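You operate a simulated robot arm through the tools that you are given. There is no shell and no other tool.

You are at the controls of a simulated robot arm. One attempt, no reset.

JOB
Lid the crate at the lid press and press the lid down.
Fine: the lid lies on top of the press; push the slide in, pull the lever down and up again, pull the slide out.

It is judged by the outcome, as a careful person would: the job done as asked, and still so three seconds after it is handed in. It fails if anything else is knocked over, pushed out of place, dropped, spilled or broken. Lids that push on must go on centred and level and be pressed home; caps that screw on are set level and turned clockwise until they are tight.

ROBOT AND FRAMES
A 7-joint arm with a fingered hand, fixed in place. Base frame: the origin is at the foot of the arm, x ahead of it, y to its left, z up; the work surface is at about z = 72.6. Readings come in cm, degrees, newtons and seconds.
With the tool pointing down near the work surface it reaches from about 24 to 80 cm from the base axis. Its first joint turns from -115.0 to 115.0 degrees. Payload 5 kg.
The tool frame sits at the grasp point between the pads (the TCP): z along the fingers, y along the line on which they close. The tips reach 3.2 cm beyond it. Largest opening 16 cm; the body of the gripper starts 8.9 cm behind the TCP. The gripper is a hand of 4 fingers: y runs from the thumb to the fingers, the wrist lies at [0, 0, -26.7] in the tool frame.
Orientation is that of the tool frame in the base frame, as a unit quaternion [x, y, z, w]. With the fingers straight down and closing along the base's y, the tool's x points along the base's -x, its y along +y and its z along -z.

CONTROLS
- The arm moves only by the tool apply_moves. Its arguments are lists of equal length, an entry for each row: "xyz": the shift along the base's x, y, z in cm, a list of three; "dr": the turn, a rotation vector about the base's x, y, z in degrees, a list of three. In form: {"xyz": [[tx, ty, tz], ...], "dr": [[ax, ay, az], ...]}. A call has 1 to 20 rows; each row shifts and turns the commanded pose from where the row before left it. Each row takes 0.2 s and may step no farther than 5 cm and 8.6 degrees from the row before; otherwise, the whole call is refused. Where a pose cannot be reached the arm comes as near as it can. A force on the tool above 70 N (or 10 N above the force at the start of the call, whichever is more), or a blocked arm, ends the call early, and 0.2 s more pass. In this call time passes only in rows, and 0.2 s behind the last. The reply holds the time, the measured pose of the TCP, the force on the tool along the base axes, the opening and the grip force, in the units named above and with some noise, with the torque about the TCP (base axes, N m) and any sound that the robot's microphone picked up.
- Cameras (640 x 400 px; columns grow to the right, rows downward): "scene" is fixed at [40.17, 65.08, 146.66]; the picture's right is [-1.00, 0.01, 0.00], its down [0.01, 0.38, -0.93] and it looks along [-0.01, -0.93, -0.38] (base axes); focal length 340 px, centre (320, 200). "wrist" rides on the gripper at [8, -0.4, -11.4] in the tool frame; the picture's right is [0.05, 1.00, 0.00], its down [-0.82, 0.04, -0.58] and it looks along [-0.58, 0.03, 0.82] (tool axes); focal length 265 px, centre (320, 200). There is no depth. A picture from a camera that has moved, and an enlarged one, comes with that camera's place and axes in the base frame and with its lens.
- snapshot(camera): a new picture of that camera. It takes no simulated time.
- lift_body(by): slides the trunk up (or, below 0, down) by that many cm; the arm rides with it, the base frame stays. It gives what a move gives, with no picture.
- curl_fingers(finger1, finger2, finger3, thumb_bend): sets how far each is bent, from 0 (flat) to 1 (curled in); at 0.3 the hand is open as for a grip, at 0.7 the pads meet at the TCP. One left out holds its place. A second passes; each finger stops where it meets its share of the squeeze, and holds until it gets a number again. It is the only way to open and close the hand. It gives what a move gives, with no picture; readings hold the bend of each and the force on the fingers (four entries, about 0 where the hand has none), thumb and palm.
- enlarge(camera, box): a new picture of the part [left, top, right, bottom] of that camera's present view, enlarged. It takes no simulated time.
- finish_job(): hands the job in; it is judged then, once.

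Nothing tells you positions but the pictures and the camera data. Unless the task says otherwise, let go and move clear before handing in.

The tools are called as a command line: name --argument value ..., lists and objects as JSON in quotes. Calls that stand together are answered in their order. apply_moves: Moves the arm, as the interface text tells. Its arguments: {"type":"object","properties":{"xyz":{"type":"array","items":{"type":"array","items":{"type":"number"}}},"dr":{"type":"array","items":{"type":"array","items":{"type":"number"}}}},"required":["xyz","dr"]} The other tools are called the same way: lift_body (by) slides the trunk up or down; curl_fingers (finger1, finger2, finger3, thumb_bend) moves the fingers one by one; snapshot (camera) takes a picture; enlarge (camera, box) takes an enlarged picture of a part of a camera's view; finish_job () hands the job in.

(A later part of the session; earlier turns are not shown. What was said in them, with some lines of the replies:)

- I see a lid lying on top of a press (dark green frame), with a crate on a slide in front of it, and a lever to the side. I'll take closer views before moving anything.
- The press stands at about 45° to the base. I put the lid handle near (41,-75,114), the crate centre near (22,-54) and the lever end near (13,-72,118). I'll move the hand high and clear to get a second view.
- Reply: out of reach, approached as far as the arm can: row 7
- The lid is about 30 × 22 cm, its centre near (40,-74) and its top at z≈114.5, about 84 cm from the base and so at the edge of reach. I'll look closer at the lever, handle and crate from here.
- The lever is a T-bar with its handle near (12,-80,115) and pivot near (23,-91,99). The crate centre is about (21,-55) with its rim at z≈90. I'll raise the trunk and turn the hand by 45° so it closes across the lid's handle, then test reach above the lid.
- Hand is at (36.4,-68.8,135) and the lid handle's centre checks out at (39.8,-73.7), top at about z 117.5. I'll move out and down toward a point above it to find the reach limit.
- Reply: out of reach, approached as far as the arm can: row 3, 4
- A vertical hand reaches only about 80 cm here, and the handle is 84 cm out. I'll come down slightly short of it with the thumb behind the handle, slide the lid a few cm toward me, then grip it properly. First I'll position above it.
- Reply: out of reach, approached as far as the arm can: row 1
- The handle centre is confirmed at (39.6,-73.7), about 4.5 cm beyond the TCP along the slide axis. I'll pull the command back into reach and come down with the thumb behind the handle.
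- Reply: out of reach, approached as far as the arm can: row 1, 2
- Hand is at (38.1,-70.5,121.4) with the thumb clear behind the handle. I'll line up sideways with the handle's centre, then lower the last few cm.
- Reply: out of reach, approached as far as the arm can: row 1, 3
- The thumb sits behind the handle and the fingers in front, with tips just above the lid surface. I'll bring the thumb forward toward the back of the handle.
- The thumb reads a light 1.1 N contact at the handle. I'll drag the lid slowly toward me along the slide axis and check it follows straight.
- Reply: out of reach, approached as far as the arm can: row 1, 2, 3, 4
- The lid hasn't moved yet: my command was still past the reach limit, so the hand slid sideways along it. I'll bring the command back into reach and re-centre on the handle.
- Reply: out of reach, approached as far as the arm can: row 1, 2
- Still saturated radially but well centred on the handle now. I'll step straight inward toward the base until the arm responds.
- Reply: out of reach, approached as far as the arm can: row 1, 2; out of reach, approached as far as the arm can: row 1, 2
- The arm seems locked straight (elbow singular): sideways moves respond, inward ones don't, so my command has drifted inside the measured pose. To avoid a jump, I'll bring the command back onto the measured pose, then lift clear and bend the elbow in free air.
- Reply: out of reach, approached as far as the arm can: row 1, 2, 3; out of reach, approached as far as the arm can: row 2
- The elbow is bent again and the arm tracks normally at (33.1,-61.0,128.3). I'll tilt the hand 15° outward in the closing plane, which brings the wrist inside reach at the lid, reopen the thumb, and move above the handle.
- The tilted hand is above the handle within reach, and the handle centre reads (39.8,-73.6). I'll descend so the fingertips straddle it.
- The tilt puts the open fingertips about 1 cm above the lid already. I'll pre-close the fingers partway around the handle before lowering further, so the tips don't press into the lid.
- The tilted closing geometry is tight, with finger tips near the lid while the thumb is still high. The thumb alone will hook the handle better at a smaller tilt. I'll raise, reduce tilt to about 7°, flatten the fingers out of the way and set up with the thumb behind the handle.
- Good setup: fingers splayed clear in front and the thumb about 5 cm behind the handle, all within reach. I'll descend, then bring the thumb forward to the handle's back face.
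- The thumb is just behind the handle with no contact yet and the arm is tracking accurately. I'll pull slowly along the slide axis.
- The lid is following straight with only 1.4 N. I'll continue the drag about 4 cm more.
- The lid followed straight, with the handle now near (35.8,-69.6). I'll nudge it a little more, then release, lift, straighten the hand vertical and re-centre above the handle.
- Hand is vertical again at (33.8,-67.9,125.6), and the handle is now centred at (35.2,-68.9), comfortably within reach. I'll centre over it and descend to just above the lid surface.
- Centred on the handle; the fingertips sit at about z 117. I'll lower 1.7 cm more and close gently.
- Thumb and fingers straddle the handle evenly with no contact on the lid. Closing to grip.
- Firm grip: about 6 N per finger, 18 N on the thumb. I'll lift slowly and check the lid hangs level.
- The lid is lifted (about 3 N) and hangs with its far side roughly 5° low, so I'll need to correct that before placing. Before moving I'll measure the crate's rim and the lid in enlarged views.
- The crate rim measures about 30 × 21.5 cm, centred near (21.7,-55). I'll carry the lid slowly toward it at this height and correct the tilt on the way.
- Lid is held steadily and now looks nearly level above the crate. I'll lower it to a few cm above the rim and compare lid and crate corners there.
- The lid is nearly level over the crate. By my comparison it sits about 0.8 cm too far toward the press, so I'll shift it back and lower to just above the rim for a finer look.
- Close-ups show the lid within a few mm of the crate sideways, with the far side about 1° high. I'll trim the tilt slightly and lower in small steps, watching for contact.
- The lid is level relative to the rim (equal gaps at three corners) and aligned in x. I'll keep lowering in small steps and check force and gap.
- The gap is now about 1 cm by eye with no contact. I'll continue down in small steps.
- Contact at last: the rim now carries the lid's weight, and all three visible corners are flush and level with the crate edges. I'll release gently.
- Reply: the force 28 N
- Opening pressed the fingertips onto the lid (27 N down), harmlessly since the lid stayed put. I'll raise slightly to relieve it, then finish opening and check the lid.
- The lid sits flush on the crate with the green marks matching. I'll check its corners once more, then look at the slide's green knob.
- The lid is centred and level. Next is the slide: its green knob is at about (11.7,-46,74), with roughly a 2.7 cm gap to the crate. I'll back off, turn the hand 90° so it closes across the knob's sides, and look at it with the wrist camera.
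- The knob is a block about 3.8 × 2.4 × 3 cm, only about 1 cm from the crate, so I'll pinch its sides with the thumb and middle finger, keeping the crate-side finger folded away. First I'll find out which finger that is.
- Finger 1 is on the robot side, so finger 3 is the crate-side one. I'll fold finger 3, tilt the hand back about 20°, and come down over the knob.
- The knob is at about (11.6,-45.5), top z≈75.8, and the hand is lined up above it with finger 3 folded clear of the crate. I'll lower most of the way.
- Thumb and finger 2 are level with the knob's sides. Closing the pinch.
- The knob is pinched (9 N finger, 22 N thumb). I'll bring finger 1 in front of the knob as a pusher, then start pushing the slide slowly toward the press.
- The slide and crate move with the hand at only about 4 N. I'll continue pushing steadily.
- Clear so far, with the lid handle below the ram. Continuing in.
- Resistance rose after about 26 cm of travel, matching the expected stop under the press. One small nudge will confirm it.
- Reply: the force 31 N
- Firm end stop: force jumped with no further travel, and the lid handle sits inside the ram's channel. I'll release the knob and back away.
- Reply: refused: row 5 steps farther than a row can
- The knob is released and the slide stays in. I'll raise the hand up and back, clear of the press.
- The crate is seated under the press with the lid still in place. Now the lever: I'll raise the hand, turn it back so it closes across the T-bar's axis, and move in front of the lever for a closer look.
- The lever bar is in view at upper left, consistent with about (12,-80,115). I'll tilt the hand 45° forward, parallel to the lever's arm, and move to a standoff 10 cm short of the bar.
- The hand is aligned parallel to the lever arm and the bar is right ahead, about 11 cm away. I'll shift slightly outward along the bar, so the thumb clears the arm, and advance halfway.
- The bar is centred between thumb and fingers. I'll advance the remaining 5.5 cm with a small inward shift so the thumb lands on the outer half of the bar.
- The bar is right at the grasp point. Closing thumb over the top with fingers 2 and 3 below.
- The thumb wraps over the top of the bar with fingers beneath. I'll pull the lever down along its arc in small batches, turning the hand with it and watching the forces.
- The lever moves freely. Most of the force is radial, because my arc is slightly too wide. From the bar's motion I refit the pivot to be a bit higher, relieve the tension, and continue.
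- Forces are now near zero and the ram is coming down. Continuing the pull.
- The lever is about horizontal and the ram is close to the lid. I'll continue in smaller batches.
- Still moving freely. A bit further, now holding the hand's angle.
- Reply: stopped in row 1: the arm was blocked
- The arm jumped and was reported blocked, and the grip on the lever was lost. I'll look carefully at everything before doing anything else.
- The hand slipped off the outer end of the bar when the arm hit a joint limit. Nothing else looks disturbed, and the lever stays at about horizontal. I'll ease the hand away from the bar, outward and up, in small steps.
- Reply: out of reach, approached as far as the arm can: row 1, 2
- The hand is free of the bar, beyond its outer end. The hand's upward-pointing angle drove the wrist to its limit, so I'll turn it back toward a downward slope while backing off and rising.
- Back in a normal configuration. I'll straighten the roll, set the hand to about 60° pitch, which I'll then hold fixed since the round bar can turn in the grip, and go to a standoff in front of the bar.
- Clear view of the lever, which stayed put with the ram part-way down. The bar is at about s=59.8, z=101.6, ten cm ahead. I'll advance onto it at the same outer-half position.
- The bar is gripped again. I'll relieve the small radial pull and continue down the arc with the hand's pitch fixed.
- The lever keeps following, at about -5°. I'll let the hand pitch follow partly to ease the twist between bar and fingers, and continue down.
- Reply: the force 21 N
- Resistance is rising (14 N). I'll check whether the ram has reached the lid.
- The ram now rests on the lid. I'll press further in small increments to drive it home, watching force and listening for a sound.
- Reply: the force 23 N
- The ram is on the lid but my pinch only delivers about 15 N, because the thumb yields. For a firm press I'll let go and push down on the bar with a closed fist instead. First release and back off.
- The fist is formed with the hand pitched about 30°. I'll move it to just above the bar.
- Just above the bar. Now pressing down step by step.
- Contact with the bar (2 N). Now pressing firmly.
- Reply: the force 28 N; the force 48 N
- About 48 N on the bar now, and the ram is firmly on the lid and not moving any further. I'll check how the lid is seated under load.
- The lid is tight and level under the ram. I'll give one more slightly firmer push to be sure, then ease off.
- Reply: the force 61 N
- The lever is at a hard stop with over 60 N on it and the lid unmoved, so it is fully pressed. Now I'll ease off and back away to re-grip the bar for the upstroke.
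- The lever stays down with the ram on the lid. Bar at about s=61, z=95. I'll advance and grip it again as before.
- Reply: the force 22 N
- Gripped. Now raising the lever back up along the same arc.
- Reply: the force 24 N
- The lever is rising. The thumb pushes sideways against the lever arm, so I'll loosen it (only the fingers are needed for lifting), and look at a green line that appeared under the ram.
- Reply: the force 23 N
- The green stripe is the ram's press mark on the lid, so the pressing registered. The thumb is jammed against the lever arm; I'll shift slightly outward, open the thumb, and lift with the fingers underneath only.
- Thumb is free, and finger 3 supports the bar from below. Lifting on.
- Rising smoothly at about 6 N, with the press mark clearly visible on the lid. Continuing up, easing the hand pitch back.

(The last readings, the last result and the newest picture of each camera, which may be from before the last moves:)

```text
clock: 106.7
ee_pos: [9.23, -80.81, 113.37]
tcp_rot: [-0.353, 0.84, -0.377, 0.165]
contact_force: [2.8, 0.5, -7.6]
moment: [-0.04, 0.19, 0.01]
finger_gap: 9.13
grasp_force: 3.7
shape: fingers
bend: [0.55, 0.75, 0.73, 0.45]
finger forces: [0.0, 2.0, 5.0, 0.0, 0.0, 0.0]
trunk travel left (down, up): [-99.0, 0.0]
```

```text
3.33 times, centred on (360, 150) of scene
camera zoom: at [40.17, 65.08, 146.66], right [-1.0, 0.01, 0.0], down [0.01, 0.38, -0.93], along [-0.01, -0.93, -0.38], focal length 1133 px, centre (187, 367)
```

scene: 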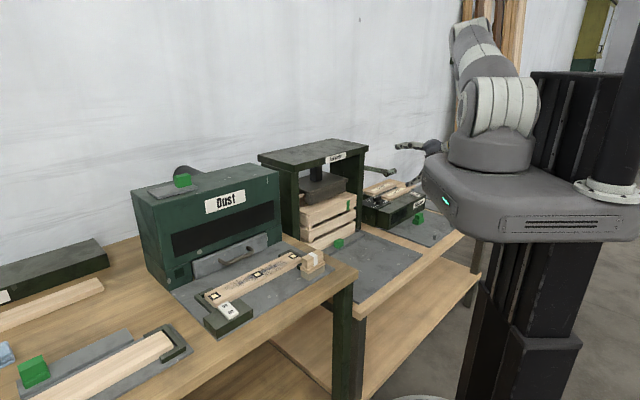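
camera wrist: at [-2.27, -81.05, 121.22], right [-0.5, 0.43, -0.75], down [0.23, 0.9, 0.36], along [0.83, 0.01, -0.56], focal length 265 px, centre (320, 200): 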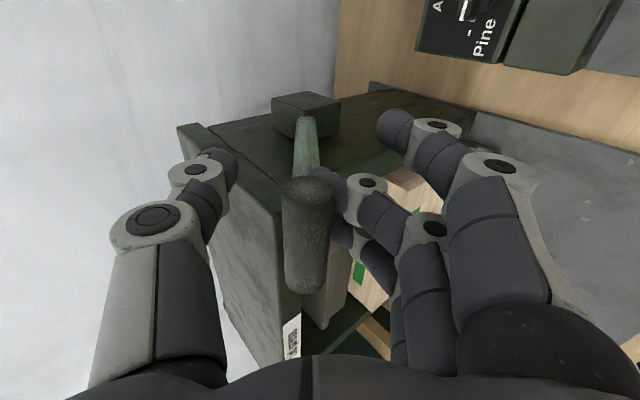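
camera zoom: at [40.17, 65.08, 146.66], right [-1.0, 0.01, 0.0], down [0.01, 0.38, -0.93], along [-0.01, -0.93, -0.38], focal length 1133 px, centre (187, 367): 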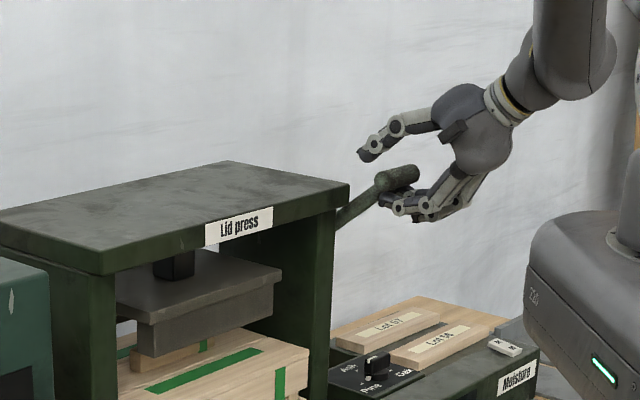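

apply_moves --xyz '[[0.5, -0.5, 1.0], [0.4, -0.4, 0.7]]' --dr '[[1.2, 1.2, 0], [0.8, 0.8, 0]]'

enlarge --camera "scene" --box '[280, 90, 440, 210]'

enlarge --camera "scene" --box '[250, 120, 410, 220]'

```text
clock: 107.2
ee_pos: [10.03, -81.69, 114.84]
tcp_rot: [-0.356, 0.851, -0.354, 0.156]
contact_force: [0.9, 6.7, -11.8]
moment: [0.01, 0.22, 0.15]
finger_gap: 9.14
grasp_force: 7.1
shape: fingers
bend: [0.55, 0.74, 0.72, 0.45]
finger forces: [0.0, 3.6, 10.0, 0.1, 0.0, 0.1]
trunk travel left (down, up): [-99.0, 0.0]
```

```text
3.33 times, centred on (360, 150) of scene
camera zoom: at [40.17, 65.08, 146.66], right [-1.0, 0.01, 0.0], down [0.01, 0.38, -0.93], along [-0.01, -0.93, -0.38], focal length 1133 px, centre (187, 367)
```

zoom: 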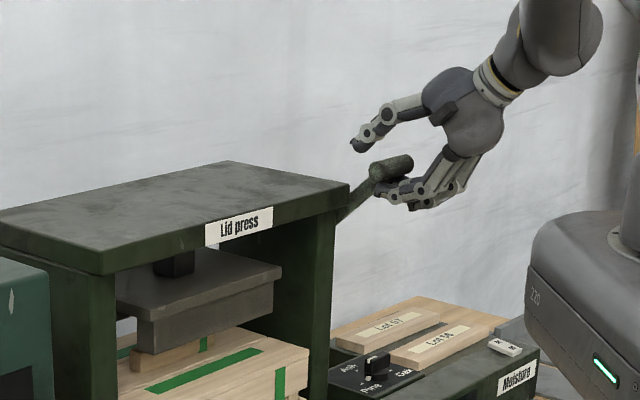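

```text
4.00 times, centred on (330, 170) of scene
camera zoom: at [40.17, 65.08, 146.66], right [-1.0, 0.01, 0.0], down [0.01, 0.38, -0.93], along [-0.01, -0.93, -0.38], focal length 1360 px, centre (280, 320)
```

zoom: 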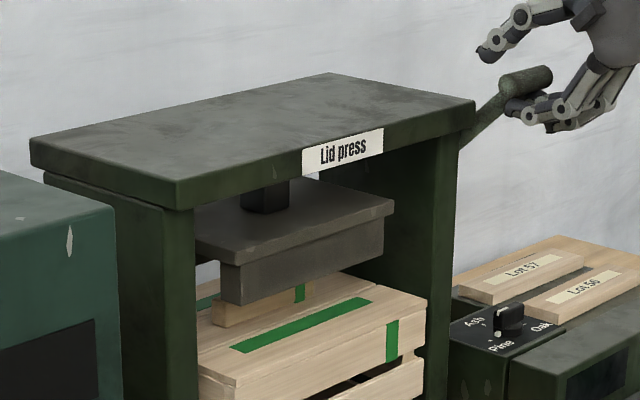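

The lever is back at its original raised position and the ram is fully up, with press marks on the lid. I'll ease the load, open the hand and retreat.

apply_moves --xyz '[[-0.05, 0.05, -0.4]]' --dr '[[0, 0, 0]]'

curl_fingers --finger1 0.35 --finger2 0.35 --finger3 0.35 --thumb_bend 0.35

apply_moves --xyz '[[-1.5, 1.5, 2.1], [-1.7, 1.7, 2.4], [-1.7, 1.7, 2.4], [-1.7, 1.7, 2.4]]' --dr '[[0, 0, 0], [0, 0, 0], [0, 0, 0], [0, 0, 0]]'

snapshot --camera "wrist"

snapshot --camera "scene"

```text
clock: 107.7
ee_pos: [9.94, -81.7, 114.53]
tcp_rot: [-0.356, 0.85, -0.356, 0.157]
contact_force: [0.1, 7.0, -7.4]
moment: [0.05, 0.14, 0.21]
finger_gap: 9.15
grasp_force: 5.0
shape: fingers
bend: [0.55, 0.74, 0.73, 0.45]
finger forces: [0.1, 1.4, 8.6, 0.0, 0.1, 0.1]
trunk travel left (down, up): [-99.0, 0.0]
```

```text
clock: 108.7
ee_pos: [9.88, -81.74, 114.61]
tcp_rot: [-0.356, 0.849, -0.357, 0.156]
contact_force: [0.2, -0.1, 0.4]
moment: [0.01, -0.01, 0.0]
finger_gap: 15.03
grasp_force: 0.0
shape: fingers
bend: [0.35, 0.35, 0.35, 0.35]
finger forces: [0.0, 0.1, 0.0, 0.0, 0.1, 0.0]
trunk travel left (down, up): [-99.0, 0.0]
```

```text
clock: 109.7
ee_pos: [3.37, -74.89, 123.94]
tcp_rot: [-0.356, 0.849, -0.356, 0.158]
contact_force: [0.3, -0.5, -0.3]
moment: [0.02, -0.01, 0.0]
finger_gap: 15.06
grasp_force: 0.0
shape: fingers
bend: [0.35, 0.35, 0.35, 0.35]
finger forces: [0.0, 0.0, 0.0, 0.0, 0.0, 0.0]
trunk travel left (down, up): [-99.0, 0.0]
```

```text
taken
camera wrist: at [-7.93, -75.28, 132.16], right [-0.53, 0.46, -0.72], down [0.25, 0.89, 0.38], along [0.81, 0.02, -0.58], focal length 265 px, centre (320, 200)
```

wrist: 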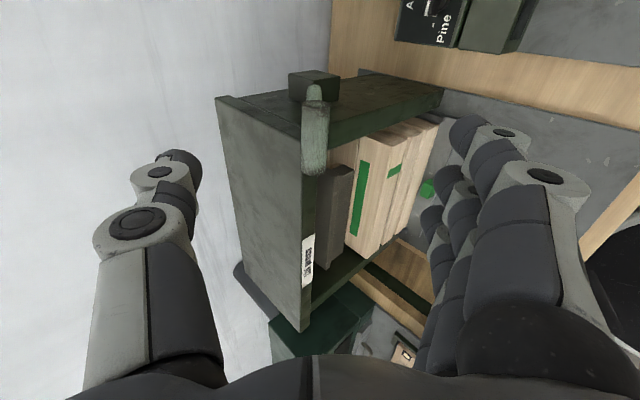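

```text
taken
```

scene: 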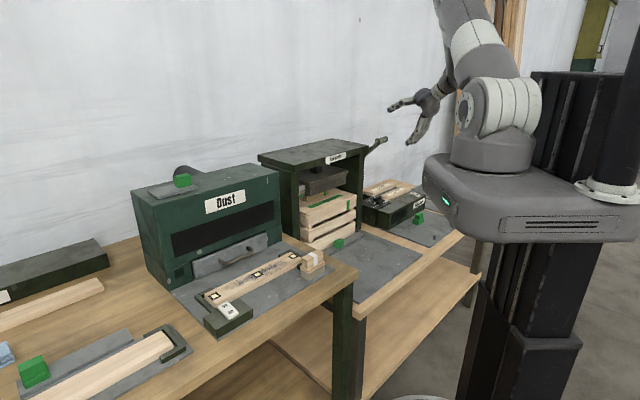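

Lever up, hand clear. Now to pull the slide out: I'll retrace my way back to the slide knob, untilting and turning the hand for the side pinch.

apply_moves --xyz '[[0.4, 2, 0.2], [0.4, 2, 0.2], [0.4, 2, 0.2], [0.4, 2, 0.2], [0.4, 2, 0.2], [0.4, 2, 0.2]]' --dr '[[5.27, 5.27, 0], [5.27, 5.27, 0], [5.27, 5.27, 0], [5.27, 5.27, 0], [5.27, 5.27, 0], [5.27, 5.27, 0]]'

apply_moves --xyz '[[1, 1.3, 0], [1, 1.3, 0], [1, 1.3, 0], [1, 1.3, 0], [1, 1.3, 0], [1, 1.3, 0], [1, 1.3, 0], [1, 0.5, -3.2], [1, 0.5, -3.2], [1, 0.5, -3.2], [1, 0.5, -3.2], [1, 0.5, -3.2]]' --dr '[[0, 0, -7.5], [0, 0, -7.5], [0, 0, -7.5], [0, 0, -7.5], [0, 0, -7.5], [0, 0, -7.5], [0, 0, -7.5], [0, 0, -7.5], [0, 0, -7.5], [0, 0, -7.5], [0, 0, -7.5], [0, 0, -7.5]]'

curl_fingers --finger1 0.42 --finger2 0.42 --finger3 1.0 --thumb_bend 0.42

snapshot --camera "wrist"

snapshot --camera "scene"

```text
clock: 111.0
ee_pos: [5.81, -63.03, 125.09]
tcp_rot: [-0.382, 0.924, -0.004, 0.01]
contact_force: [0.0, -0.6, 1.1]
moment: [-0.01, 0.06, 0.01]
finger_gap: 15.09
grasp_force: 0.1
shape: fingers
bend: [0.35, 0.35, 0.35, 0.35]
finger forces: [0.0, 0.1, 0.1, 0.0, 0.0, 0.0]
trunk travel left (down, up): [-99.0, 0.0]
```

```text
clock: 113.7
ee_pos: [17.87, -51.45, 109.0]
tcp_rot: [0.384, 0.923, -0.012, 0.006]
contact_force: [0.0, 0.1, 0.2]
moment: [0.02, 0.04, 0.0]
finger_gap: 15.07
grasp_force: 0.0
shape: fingers
bend: [0.35, 0.35, 0.35, 0.35]
finger forces: [0.0, 0.2, 0.0, 0.1, 0.1, 0.1]
trunk travel left (down, up): [-99.0, 0.0]
```

```text
clock: 114.7
ee_pos: [17.77, -51.46, 109.16]
tcp_rot: [0.383, 0.924, -0.012, 0.005]
contact_force: [-0.4, 0.3, 0.8]
moment: [0.03, 0.01, 0.04]
finger_gap: 12.44
grasp_force: 0.1
shape: fingers
bend: [0.42, 0.42, 1.0, 0.42]
finger forces: [0.0, 0.0, 0.0, 0.0, 0.1, 0.0]
trunk travel left (down, up): [-99.0, 0.0]
```

```text
taken
camera wrist: at [11.9, -45.79, 120.48], right [0.67, 0.74, -0.02], down [0.61, -0.53, 0.59], along [0.43, -0.41, -0.81], focal length 265 px, centre (320, 200)
```

wrist: 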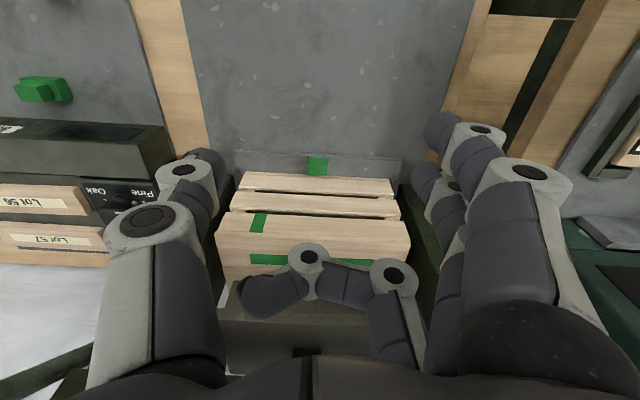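

```text
taken
```

scene: 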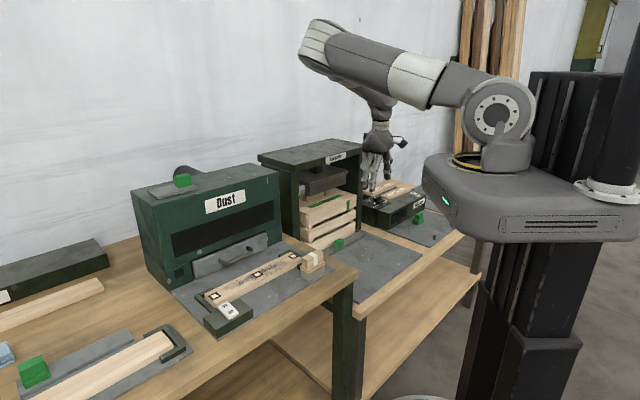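

Positioned in front of the press with finger 3 folded. I'll tilt back to 20° and descend toward the knob.

apply_moves --xyz '[[0, 0, -4], [0, 0, -4], [0, 0, -4], [2, -2, -3], [2.2, -2.2, -3], [2.2, -2.2, -3], [2.2, -2.2, -2.5], [1.8, -1.8, -2]]' --dr '[[-4.6, -4.6, 0], [-4.6, -4.6, 0], [-4.4, -4.4, 0], [0, 0, 0], [0, 0, 0], [0, 0, 0], [0, 0, 0], [0, 0, 0]]'

snapshot --camera "wrist"

enlarge --camera "scene" --box '[270, 150, 410, 270]'

```text
clock: 116.5
ee_pos: [28.14, -61.88, 83.43]
tcp_rot: [0.379, 0.909, -0.076, 0.159]
contact_force: [0.7, 0.6, 1.2]
moment: [0.01, 0.03, 0.02]
finger_gap: 12.42
grasp_force: 0.0
shape: fingers
bend: [0.42, 0.42, 1.0, 0.42]
finger forces: [0.0, 0.0, 0.0, 0.0, 0.0, 0.1]
trunk travel left (down, up): [-99.0, 0.0]
```

```text
taken
camera wrist: at [19.97, -53.98, 91.57], right [0.68, 0.74, -0.04], down [0.44, -0.36, 0.82], along [0.59, -0.57, -0.57], focal length 265 px, centre (320, 200)
```

wrist: 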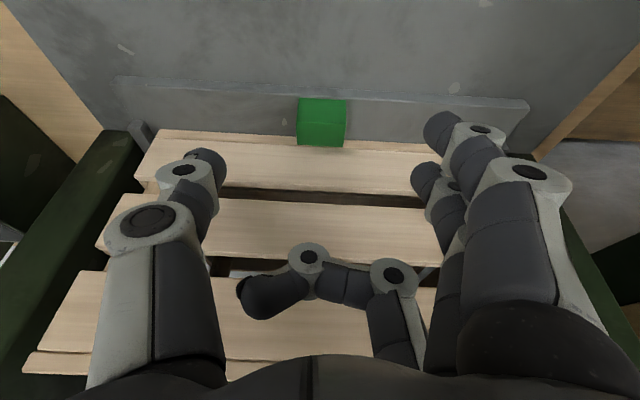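

```text
3.33 times, centred on (340, 210) of scene
camera zoom: at [40.17, 65.08, 146.66], right [-1.0, 0.01, 0.0], down [0.01, 0.38, -0.93], along [-0.01, -0.93, -0.38], focal length 1133 px, centre (253, 167)
```

zoom: 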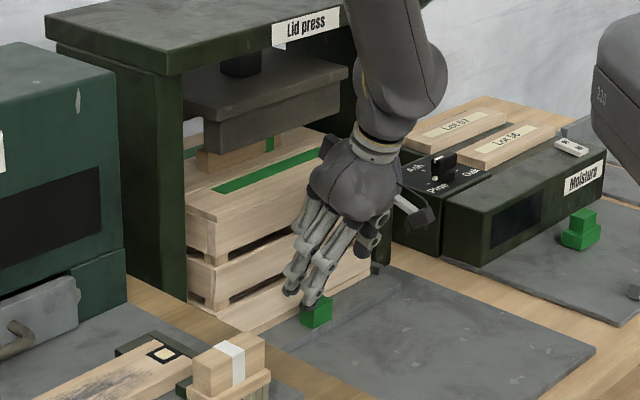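

The knob is right below at about (30,-63.8). Final descent and pinch.

apply_moves --xyz '[[0.6, -0.5, -2.7], [0.56, -0.52, -2.8]]' --dr '[[0, 0, 0], [0, 0, 0]]'

snapshot --camera "wrist"

```text
clock: 117.0
ee_pos: [29.34, -62.83, 78.15]
tcp_rot: [0.378, 0.909, -0.075, 0.159]
contact_force: [0.2, 0.3, -0.3]
moment: [0.01, 0.01, 0.02]
finger_gap: 12.41
grasp_force: 0.1
shape: fingers
bend: [0.42, 0.42, 1.0, 0.42]
finger forces: [0.0, 0.0, 0.1, 0.1, 0.1, 0.1]
trunk travel left (down, up): [-99.0, 0.0]
```

```text
taken
camera wrist: at [21.14, -54.92, 86.16], right [0.68, 0.74, -0.04], down [0.44, -0.36, 0.82], along [0.59, -0.57, -0.57], focal length 265 px, centre (320, 200)
```

wrist: 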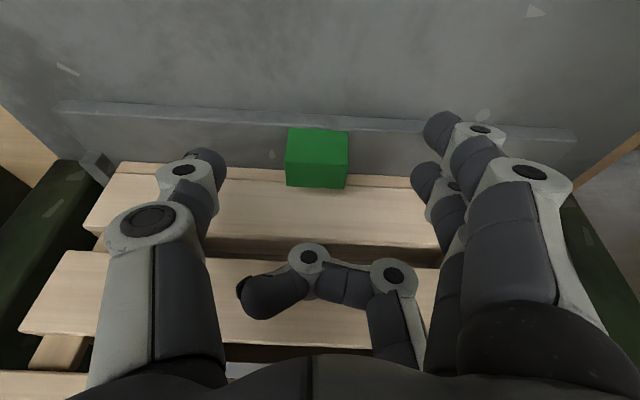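

apply_moves --xyz '[[0.1, -0.1, -0.25]]' --dr '[[0, 0, 0]]'

curl_fingers --finger2 0.75 --thumb_bend 0.75

snapshot --camera "wrist"

```text
clock: 117.5
ee_pos: [29.41, -63.03, 77.88]
tcp_rot: [0.378, 0.909, -0.077, 0.159]
contact_force: [0.0, 0.0, -0.2]
moment: [0.03, 0.03, 0.01]
finger_gap: 12.43
grasp_force: 0.0
shape: fingers
bend: [0.42, 0.42, 1.0, 0.42]
finger forces: [0.1, 0.0, 0.0, 0.1, 0.0, 0.0]
trunk travel left (down, up): [-99.0, 0.0]
```

```text
clock: 118.5
ee_pos: [29.15, -63.08, 77.84]
tcp_rot: [0.378, 0.909, -0.076, 0.16]
contact_force: [-11.0, -9.9, -6.3]
moment: [-0.01, 0.1, -0.06]
finger_gap: 8.52
grasp_force: 16.7
shape: fingers
bend: [0.42, 0.63, 1.0, 0.66]
finger forces: [0.0, 9.4, 0.0, 0.1, 23.2, 0.0]
trunk travel left (down, up): [-99.0, 0.0]
```

```text
taken
camera wrist: at [21.05, -55.13, 85.83], right [0.68, 0.74, -0.04], down [0.44, -0.36, 0.82], along [0.59, -0.57, -0.57], focal length 265 px, centre (320, 200)
```

wrist: 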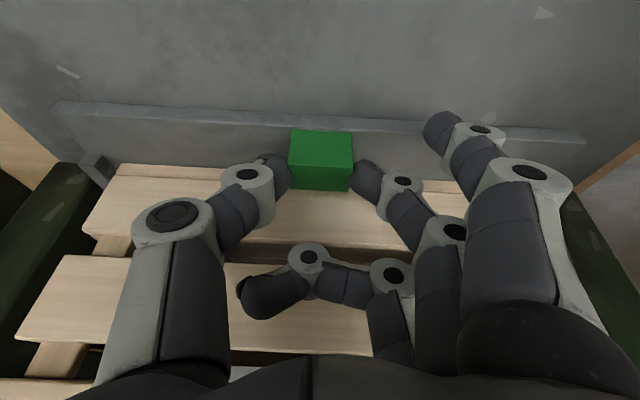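

The knob is pinched as before. I'll start pulling the slide out slowly and confirm it follows.

apply_moves --xyz '[[-0.4, 0.4, 0], [-0.5, 0.5, 0], [-0.6, 0.6, 0]]' --dr '[[0, 0, 0], [0, 0, 0], [0, 0, 0]]'

snapshot --camera "wrist"

enlarge --camera "scene" --box '[270, 150, 410, 270]'

```text
clock: 119.2
ee_pos: [27.73, -61.55, 77.8]
tcp_rot: [0.379, 0.909, -0.075, 0.159]
contact_force: [-10.0, -11.0, -6.0]
moment: [-0.06, 0.15, -0.06]
finger_gap: 8.52
grasp_force: 16.1
shape: fingers
bend: [0.42, 0.63, 1.0, 0.66]
finger forces: [0.0, 8.8, 0.0, 0.0, 24.0, 0.1]
trunk travel left (down, up): [-99.0, 0.0]
```

```text
taken
camera wrist: at [19.6, -53.61, 85.83], right [0.68, 0.74, -0.03], down [0.44, -0.36, 0.82], along [0.59, -0.57, -0.57], focal length 265 px, centre (320, 200)
```

wrist: 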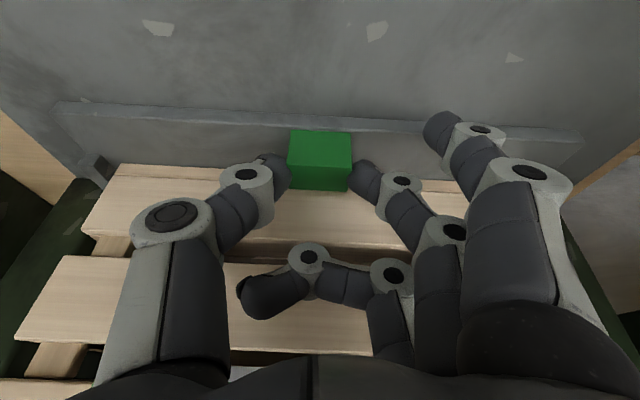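

```text
3.33 times, centred on (340, 210) of scene
camera zoom: at [40.17, 65.08, 146.66], right [-1.0, 0.01, 0.0], down [0.01, 0.38, -0.93], along [-0.01, -0.93, -0.38], focal length 1133 px, centre (253, 167)
```

zoom: 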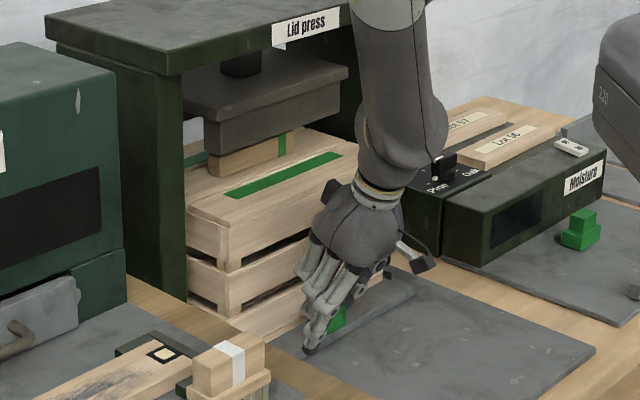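

The slide follows with almost no resistance. Continuing to pull it out.

apply_moves --xyz '[[-0.7, 0.7, 0], [-0.7, 0.7, 0], [-0.7, 0.7, 0], [-0.7, 0.7, 0], [-0.7, 0.7, 0], [-0.7, 0.7, 0], [-0.7, 0.7, 0], [-0.7, 0.7, 0]]' --dr '[[0, 0, 0], [0, 0, 0], [0, 0, 0], [0, 0, 0], [0, 0, 0], [0, 0, 0], [0, 0, 0], [0, 0, 0]]'

enlarge --camera "scene" --box '[270, 150, 410, 270]'

snapshot --camera "wrist"

```text
clock: 121.0
ee_pos: [22.16, -55.83, 77.84]
tcp_rot: [0.378, 0.909, -0.075, 0.159]
contact_force: [-11.4, -9.8, -3.2]
moment: [-0.14, 0.19, -0.07]
finger_gap: 8.56
grasp_force: 16.6
shape: fingers
bend: [0.42, 0.63, 1.0, 0.66]
finger forces: [0.0, 9.2, 0.1, 0.0, 24.6, 0.1]
trunk travel left (down, up): [-99.0, 0.0]
```

```text
3.33 times, centred on (340, 210) of scene
camera zoom: at [40.17, 65.08, 146.66], right [-1.0, 0.01, 0.0], down [0.01, 0.38, -0.93], along [-0.01, -0.93, -0.38], focal length 1133 px, centre (253, 167)
```

zoom: 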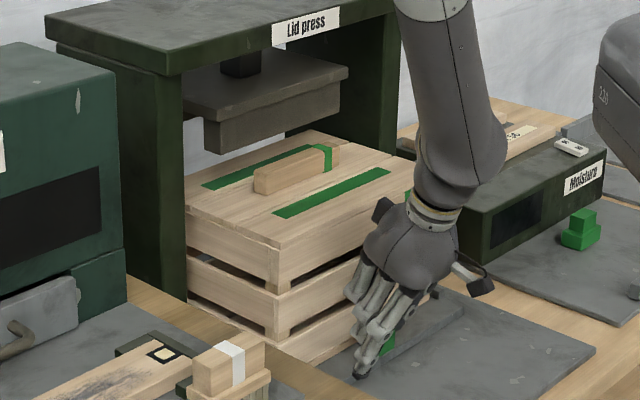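

```text
taken
camera wrist: at [13.97, -47.96, 85.82], right [0.68, 0.74, -0.03], down [0.44, -0.36, 0.82], along [0.59, -0.57, -0.57], focal length 265 px, centre (320, 200)
```

wrist: 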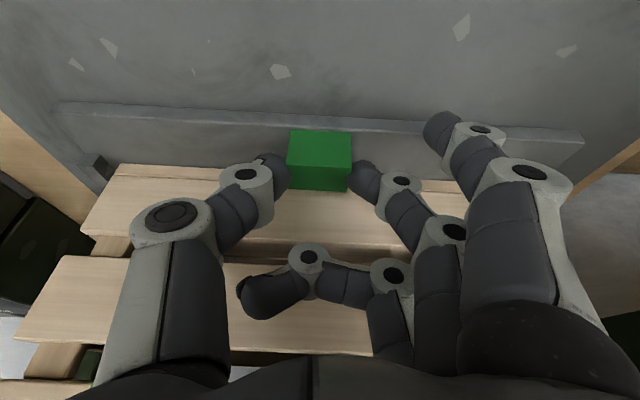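

The lid shows both press marks, centred and level. Continuing.

apply_moves --xyz '[[-0.7, 0.7, 0], [-0.7, 0.7, 0], [-0.7, 0.7, 0], [-0.7, 0.7, 0], [-0.7, 0.7, 0], [-0.7, 0.7, 0], [-0.7, 0.7, 0], [-0.7, 0.7, 0], [-0.7, 0.7, 0], [-0.7, 0.7, 0], [-0.7, 0.7, 0], [-0.7, 0.7, 0]]' --dr '[[0, 0, 0], [0, 0, 0], [0, 0, 0], [0, 0, 0], [0, 0, 0], [0, 0, 0], [0, 0, 0], [0, 0, 0], [0, 0, 0], [0, 0, 0], [0, 0, 0], [0, 0, 0]]'

snapshot --camera "scene"

snapshot --camera "wrist"

```text
clock: 123.7
ee_pos: [13.83, -47.42, 77.87]
tcp_rot: [0.377, 0.909, -0.075, 0.159]
contact_force: [-12.3, -11.9, 0.0]
moment: [-0.24, 0.21, -0.1]
finger_gap: 8.6
grasp_force: 17.5
shape: fingers
bend: [0.42, 0.63, 1.0, 0.66]
finger forces: [0.0, 9.0, 0.1, 0.0, 25.9, 0.0]
trunk travel left (down, up): [-99.0, 0.0]
```

```text
taken
```

scene: 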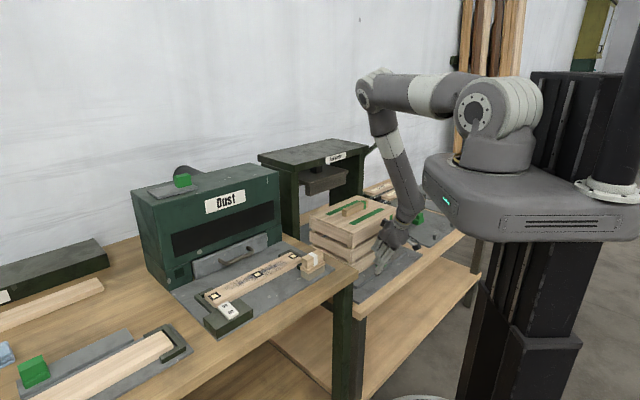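

```text
taken
camera wrist: at [5.6, -39.54, 85.8], right [0.68, 0.74, -0.03], down [0.44, -0.36, 0.82], along [0.59, -0.57, -0.57], focal length 265 px, centre (320, 200)
```

wrist: 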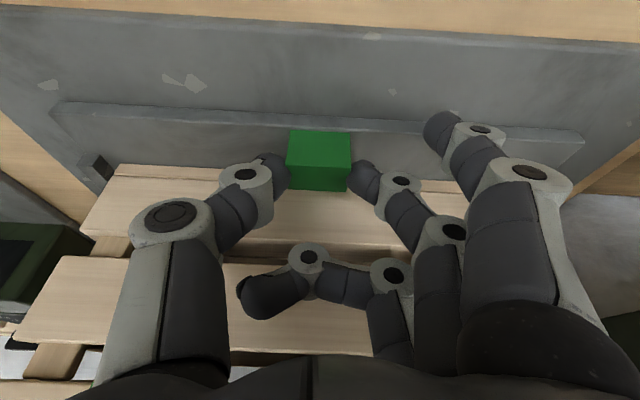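

apply_moves --xyz '[[-0.6, 0.6, 0], [-0.6, 0.6, 0], [-0.6, 0.6, 0], [-0.5, 0.5, 0]]' --dr '[[0, 0, 0], [0, 0, 0], [0, 0, 0], [0, 0, 0]]'

```text
clock: 124.7
ee_pos: [11.47, -45.23, 77.81]
tcp_rot: [0.378, 0.909, -0.075, 0.158]
contact_force: [-12.2, -10.8, -0.8]
moment: [-0.17, 0.22, -0.1]
finger_gap: 8.61
grasp_force: 16.7
shape: fingers
bend: [0.42, 0.63, 1.0, 0.66]
finger forces: [0.0, 9.1, 0.1, 0.0, 25.3, 0.1]
trunk travel left (down, up): [-99.0, 0.0]
```

apply_moves --xyz '[[-0.3, 0.3, 0], [-0.3, 0.3, 0]]' --dr '[[0, 0, 0], [0, 0, 0]]'

enlarge --camera "scene" --box '[310, 190, 440, 310]'

snapshot --camera "wrist"

```text
clock: 125.2
ee_pos: [10.91, -44.67, 77.7]
tcp_rot: [0.378, 0.909, -0.075, 0.16]
contact_force: [-10.2, -13.1, -1.1]
moment: [-0.21, 0.17, -0.09]
finger_gap: 8.6
grasp_force: 16.7
shape: fingers
bend: [0.42, 0.63, 1.0, 0.66]
finger forces: [0.0, 9.4, 0.0, 0.1, 24.4, 0.0]
trunk travel left (down, up): [-99.0, 0.0]
```

```text
3.33 times, centred on (375, 250) of scene
camera zoom: at [40.17, 65.08, 146.66], right [-1.0, 0.01, 0.0], down [0.01, 0.38, -0.93], along [-0.01, -0.93, -0.38], focal length 1133 px, centre (137, 33)
```

zoom: 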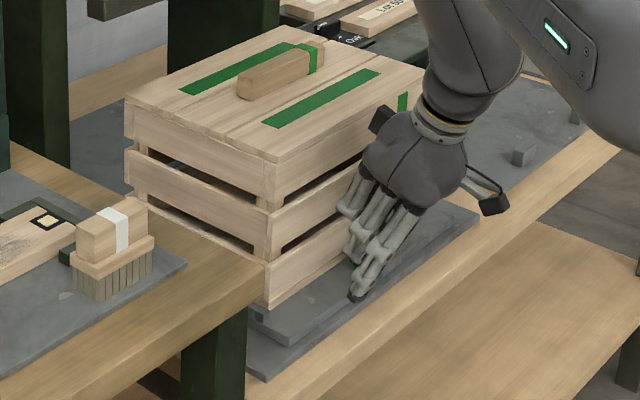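

```text
taken
camera wrist: at [2.78, -36.75, 85.79], right [0.68, 0.74, -0.03], down [0.44, -0.36, 0.82], along [0.59, -0.57, -0.57], focal length 265 px, centre (320, 200)
```

wrist: 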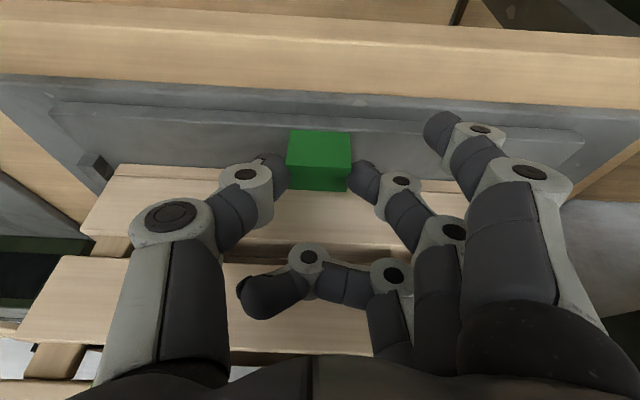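

The slide is back at its starting place. A tiny extra pull will show whether it's at the outer stop.

apply_moves --xyz '[[-0.2, 0.2, 0]]' --dr '[[0, 0, 0]]'

enlarge --camera "scene" --box '[340, 220, 380, 250]'

```text
clock: 125.7
ee_pos: [10.89, -44.68, 77.79]
tcp_rot: [0.378, 0.908, -0.076, 0.162]
contact_force: [-2.1, -19.0, -2.9]
moment: [-0.32, -0.04, 0.04]
finger_gap: 8.61
grasp_force: 16.3
shape: fingers
bend: [0.42, 0.63, 1.0, 0.66]
finger forces: [0.0, 9.0, 0.1, 0.0, 23.9, 0.1]
trunk travel left (down, up): [-99.0, 0.0]
```

```text
13.33 times, centred on (360, 235) of scene
camera zoom: at [40.17, 65.08, 146.66], right [-1.0, 0.01, 0.0], down [0.01, 0.38, -0.93], along [-0.01, -0.93, -0.38], focal length 4534 px, centre (-213, -267)
```

zoom: 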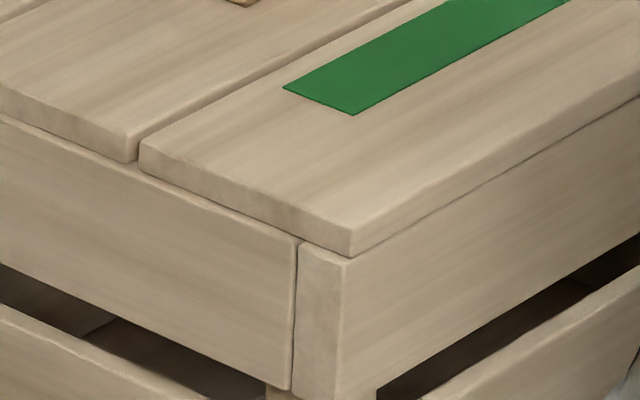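

Outer stop reached, and the slide is fully out. Releasing the knob and backing away.

curl_fingers --finger1 0.42 --finger2 0.42 --thumb_bend 0.42

apply_moves --xyz '[[-0.2, 0.2, 1.5], [-0.5, 0.5, 3], [-1, 1, 4], [-1, 1, 4], [-0.5, 0.5, 4.5], [0, 0, 4.5], [0, 0, 4.5], [0, 0, 4.5]]' --dr '[[0, 0, 0], [0, 0, 0], [0, 0, 0], [0, 0, 0], [4.6, 4.6, 0], [4.6, 4.6, 0], [4.6, 4.6, 0], [0, 0, 0]]'

snapshot --camera "scene"

snapshot --camera "wrist"

enlarge --camera "scene" --box '[250, 120, 450, 300]'

```text
clock: 126.7
ee_pos: [10.76, -44.37, 77.83]
tcp_rot: [0.378, 0.909, -0.077, 0.159]
contact_force: [0.7, 0.8, 0.7]
moment: [-0.02, -0.03, 0.0]
finger_gap: 12.33
grasp_force: 0.1
shape: fingers
bend: [0.42, 0.42, 1.0, 0.42]
finger forces: [0.1, 0.0, 0.1, 0.1, 0.1, 0.0]
trunk travel left (down, up): [-99.0, 0.0]
```

```text
clock: 128.4
ee_pos: [7.57, -41.2, 108.4]
tcp_rot: [0.383, 0.924, -0.011, 0.002]
contact_force: [0.0, 0.4, 0.6]
moment: [-0.04, -0.02, -0.02]
finger_gap: 12.32
grasp_force: 0.0
shape: fingers
bend: [0.42, 0.42, 1.0, 0.42]
finger forces: [0.0, 0.0, 0.1, 0.0, 0.0, 0.0]
trunk travel left (down, up): [-99.0, 0.0]
```

```text
taken
```

scene: 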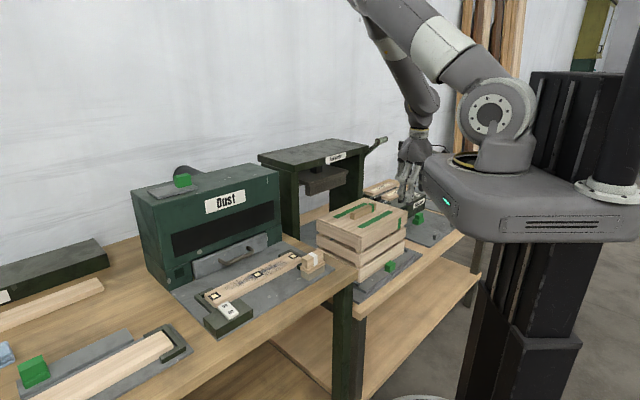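

```text
taken
camera wrist: at [1.75, -35.5, 119.8], right [0.67, 0.74, -0.02], down [0.61, -0.53, 0.59], along [0.43, -0.41, -0.81], focal length 265 px, centre (320, 200)
```

wrist: 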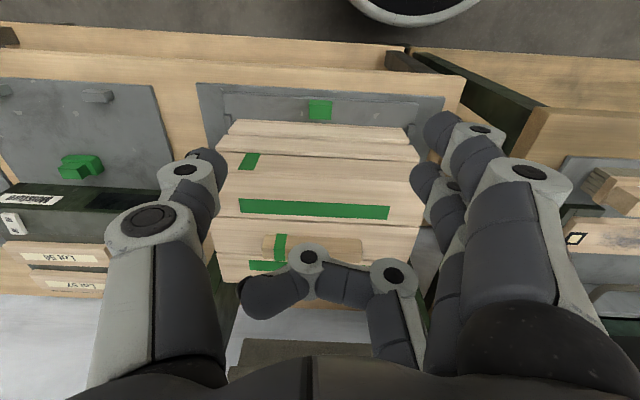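

```text
2.22 times, centred on (350, 210) of scene
camera zoom: at [40.17, 65.08, 146.66], right [-1.0, 0.01, 0.0], down [0.01, 0.38, -0.93], along [-0.01, -0.93, -0.38], focal length 756 px, centre (253, 178)
```

zoom: 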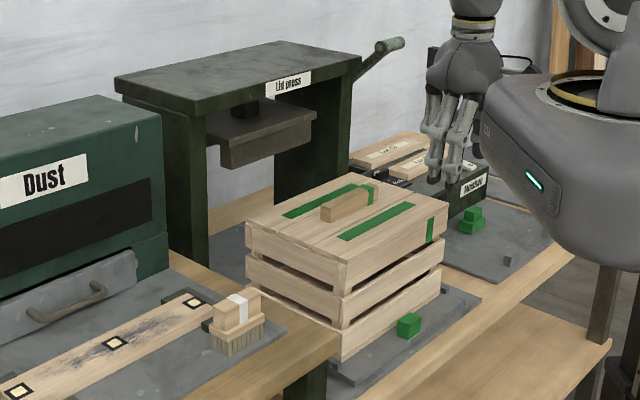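

The lid is on and pressed (both press marks show), the lever is up and the slide is out. I'll lift the hand well clear, relax the fingers, and do a final check.

apply_moves --xyz '[[1, 0, 4], [1, 0, 4], [1, 0, 4], [1, 0, 4]]' --dr '[[0, 0, 0], [0, 0, 0], [0, 0, 0], [0, 0, 0]]'

curl_fingers --finger1 0.3 --finger2 0.3 --finger3 0.3 --thumb_bend 0.3

enlarge --camera "scene" --box '[310, 185, 420, 255]'

enlarge --camera "scene" --box '[340, 120, 470, 250]'

snapshot --camera "scene"

```text
clock: 129.4
ee_pos: [11.82, -41.26, 124.49]
tcp_rot: [0.383, 0.924, -0.011, 0.002]
contact_force: [0.6, 0.0, 0.0]
moment: [0.02, 0.04, 0.03]
finger_gap: 12.35
grasp_force: 0.1
shape: fingers
bend: [0.42, 0.42, 1.0, 0.42]
finger forces: [0.0, 0.0, 0.0, 0.0, 0.0, 0.0]
trunk travel left (down, up): [-99.0, 0.0]
```

```text
clock: 130.4
ee_pos: [11.78, -41.23, 124.39]
tcp_rot: [0.383, 0.924, -0.011, 0.003]
contact_force: [-0.6, 0.7, -0.8]
moment: [0.02, 0.0, -0.01]
finger_gap: 17.02
grasp_force: 0.1
shape: fingers
bend: [0.3, 0.3, 0.3, 0.3]
finger forces: [0.1, 0.0, 0.0, 0.0, 0.0, 0.1]
trunk travel left (down, up): [-99.0, 0.0]
```

```text
5.71 times, centred on (365, 220) of scene
camera zoom: at [40.17, 65.08, 146.66], right [-1.0, 0.01, 0.0], down [0.01, 0.38, -0.93], along [-0.01, -0.93, -0.38], focal length 1943 px, centre (63, 86)
```

zoom: 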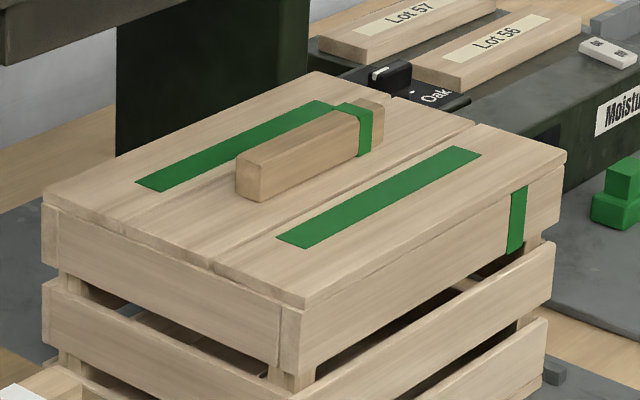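

```text
3.08 times, centred on (405, 185) of scene
camera zoom: at [40.17, 65.08, 146.66], right [-1.0, 0.01, 0.0], down [0.01, 0.38, -0.93], along [-0.01, -0.93, -0.38], focal length 1046 px, centre (58, 246)
```

zoom: 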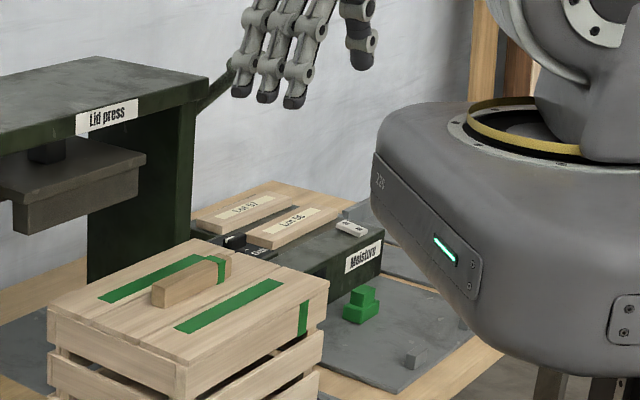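

```text
taken
```

scene: 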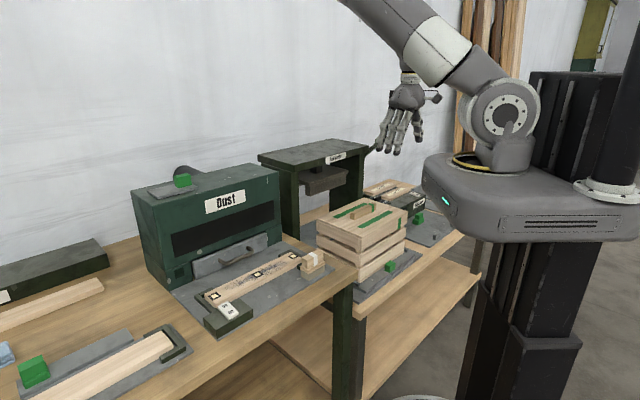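

The lid sits centred and level on the crate with both press marks showing. The slide is fully out, the lever is up, the neighbouring stations look undisturbed, and the hand is clear. I'm handing the job in.

finish_job

```text
The job is handed in.
```

The crate is lidded and pressed, and the job is handed in. The last pictures show the lid centred and level on the crate, with two green press marks from the ram. The lever is back up and the slide is out at its stop.

- **Lid:** It lay just past the arm's reach, so I slid it a few centimetres toward me on top of the press before gripping it. I placed it with its green mark on the same side as the crate's.
- **Press:** On the first pull the arm reached a wrist limit and lost the lever, which stayed part-way down. I gripped it again, then pressed with a closed fist to about 60 N. Neither the ram nor the lid moved any further.
- **Surroundings:** Nothing looked knocked over or out of place at the stations next to the press. The hand is empty and clear.
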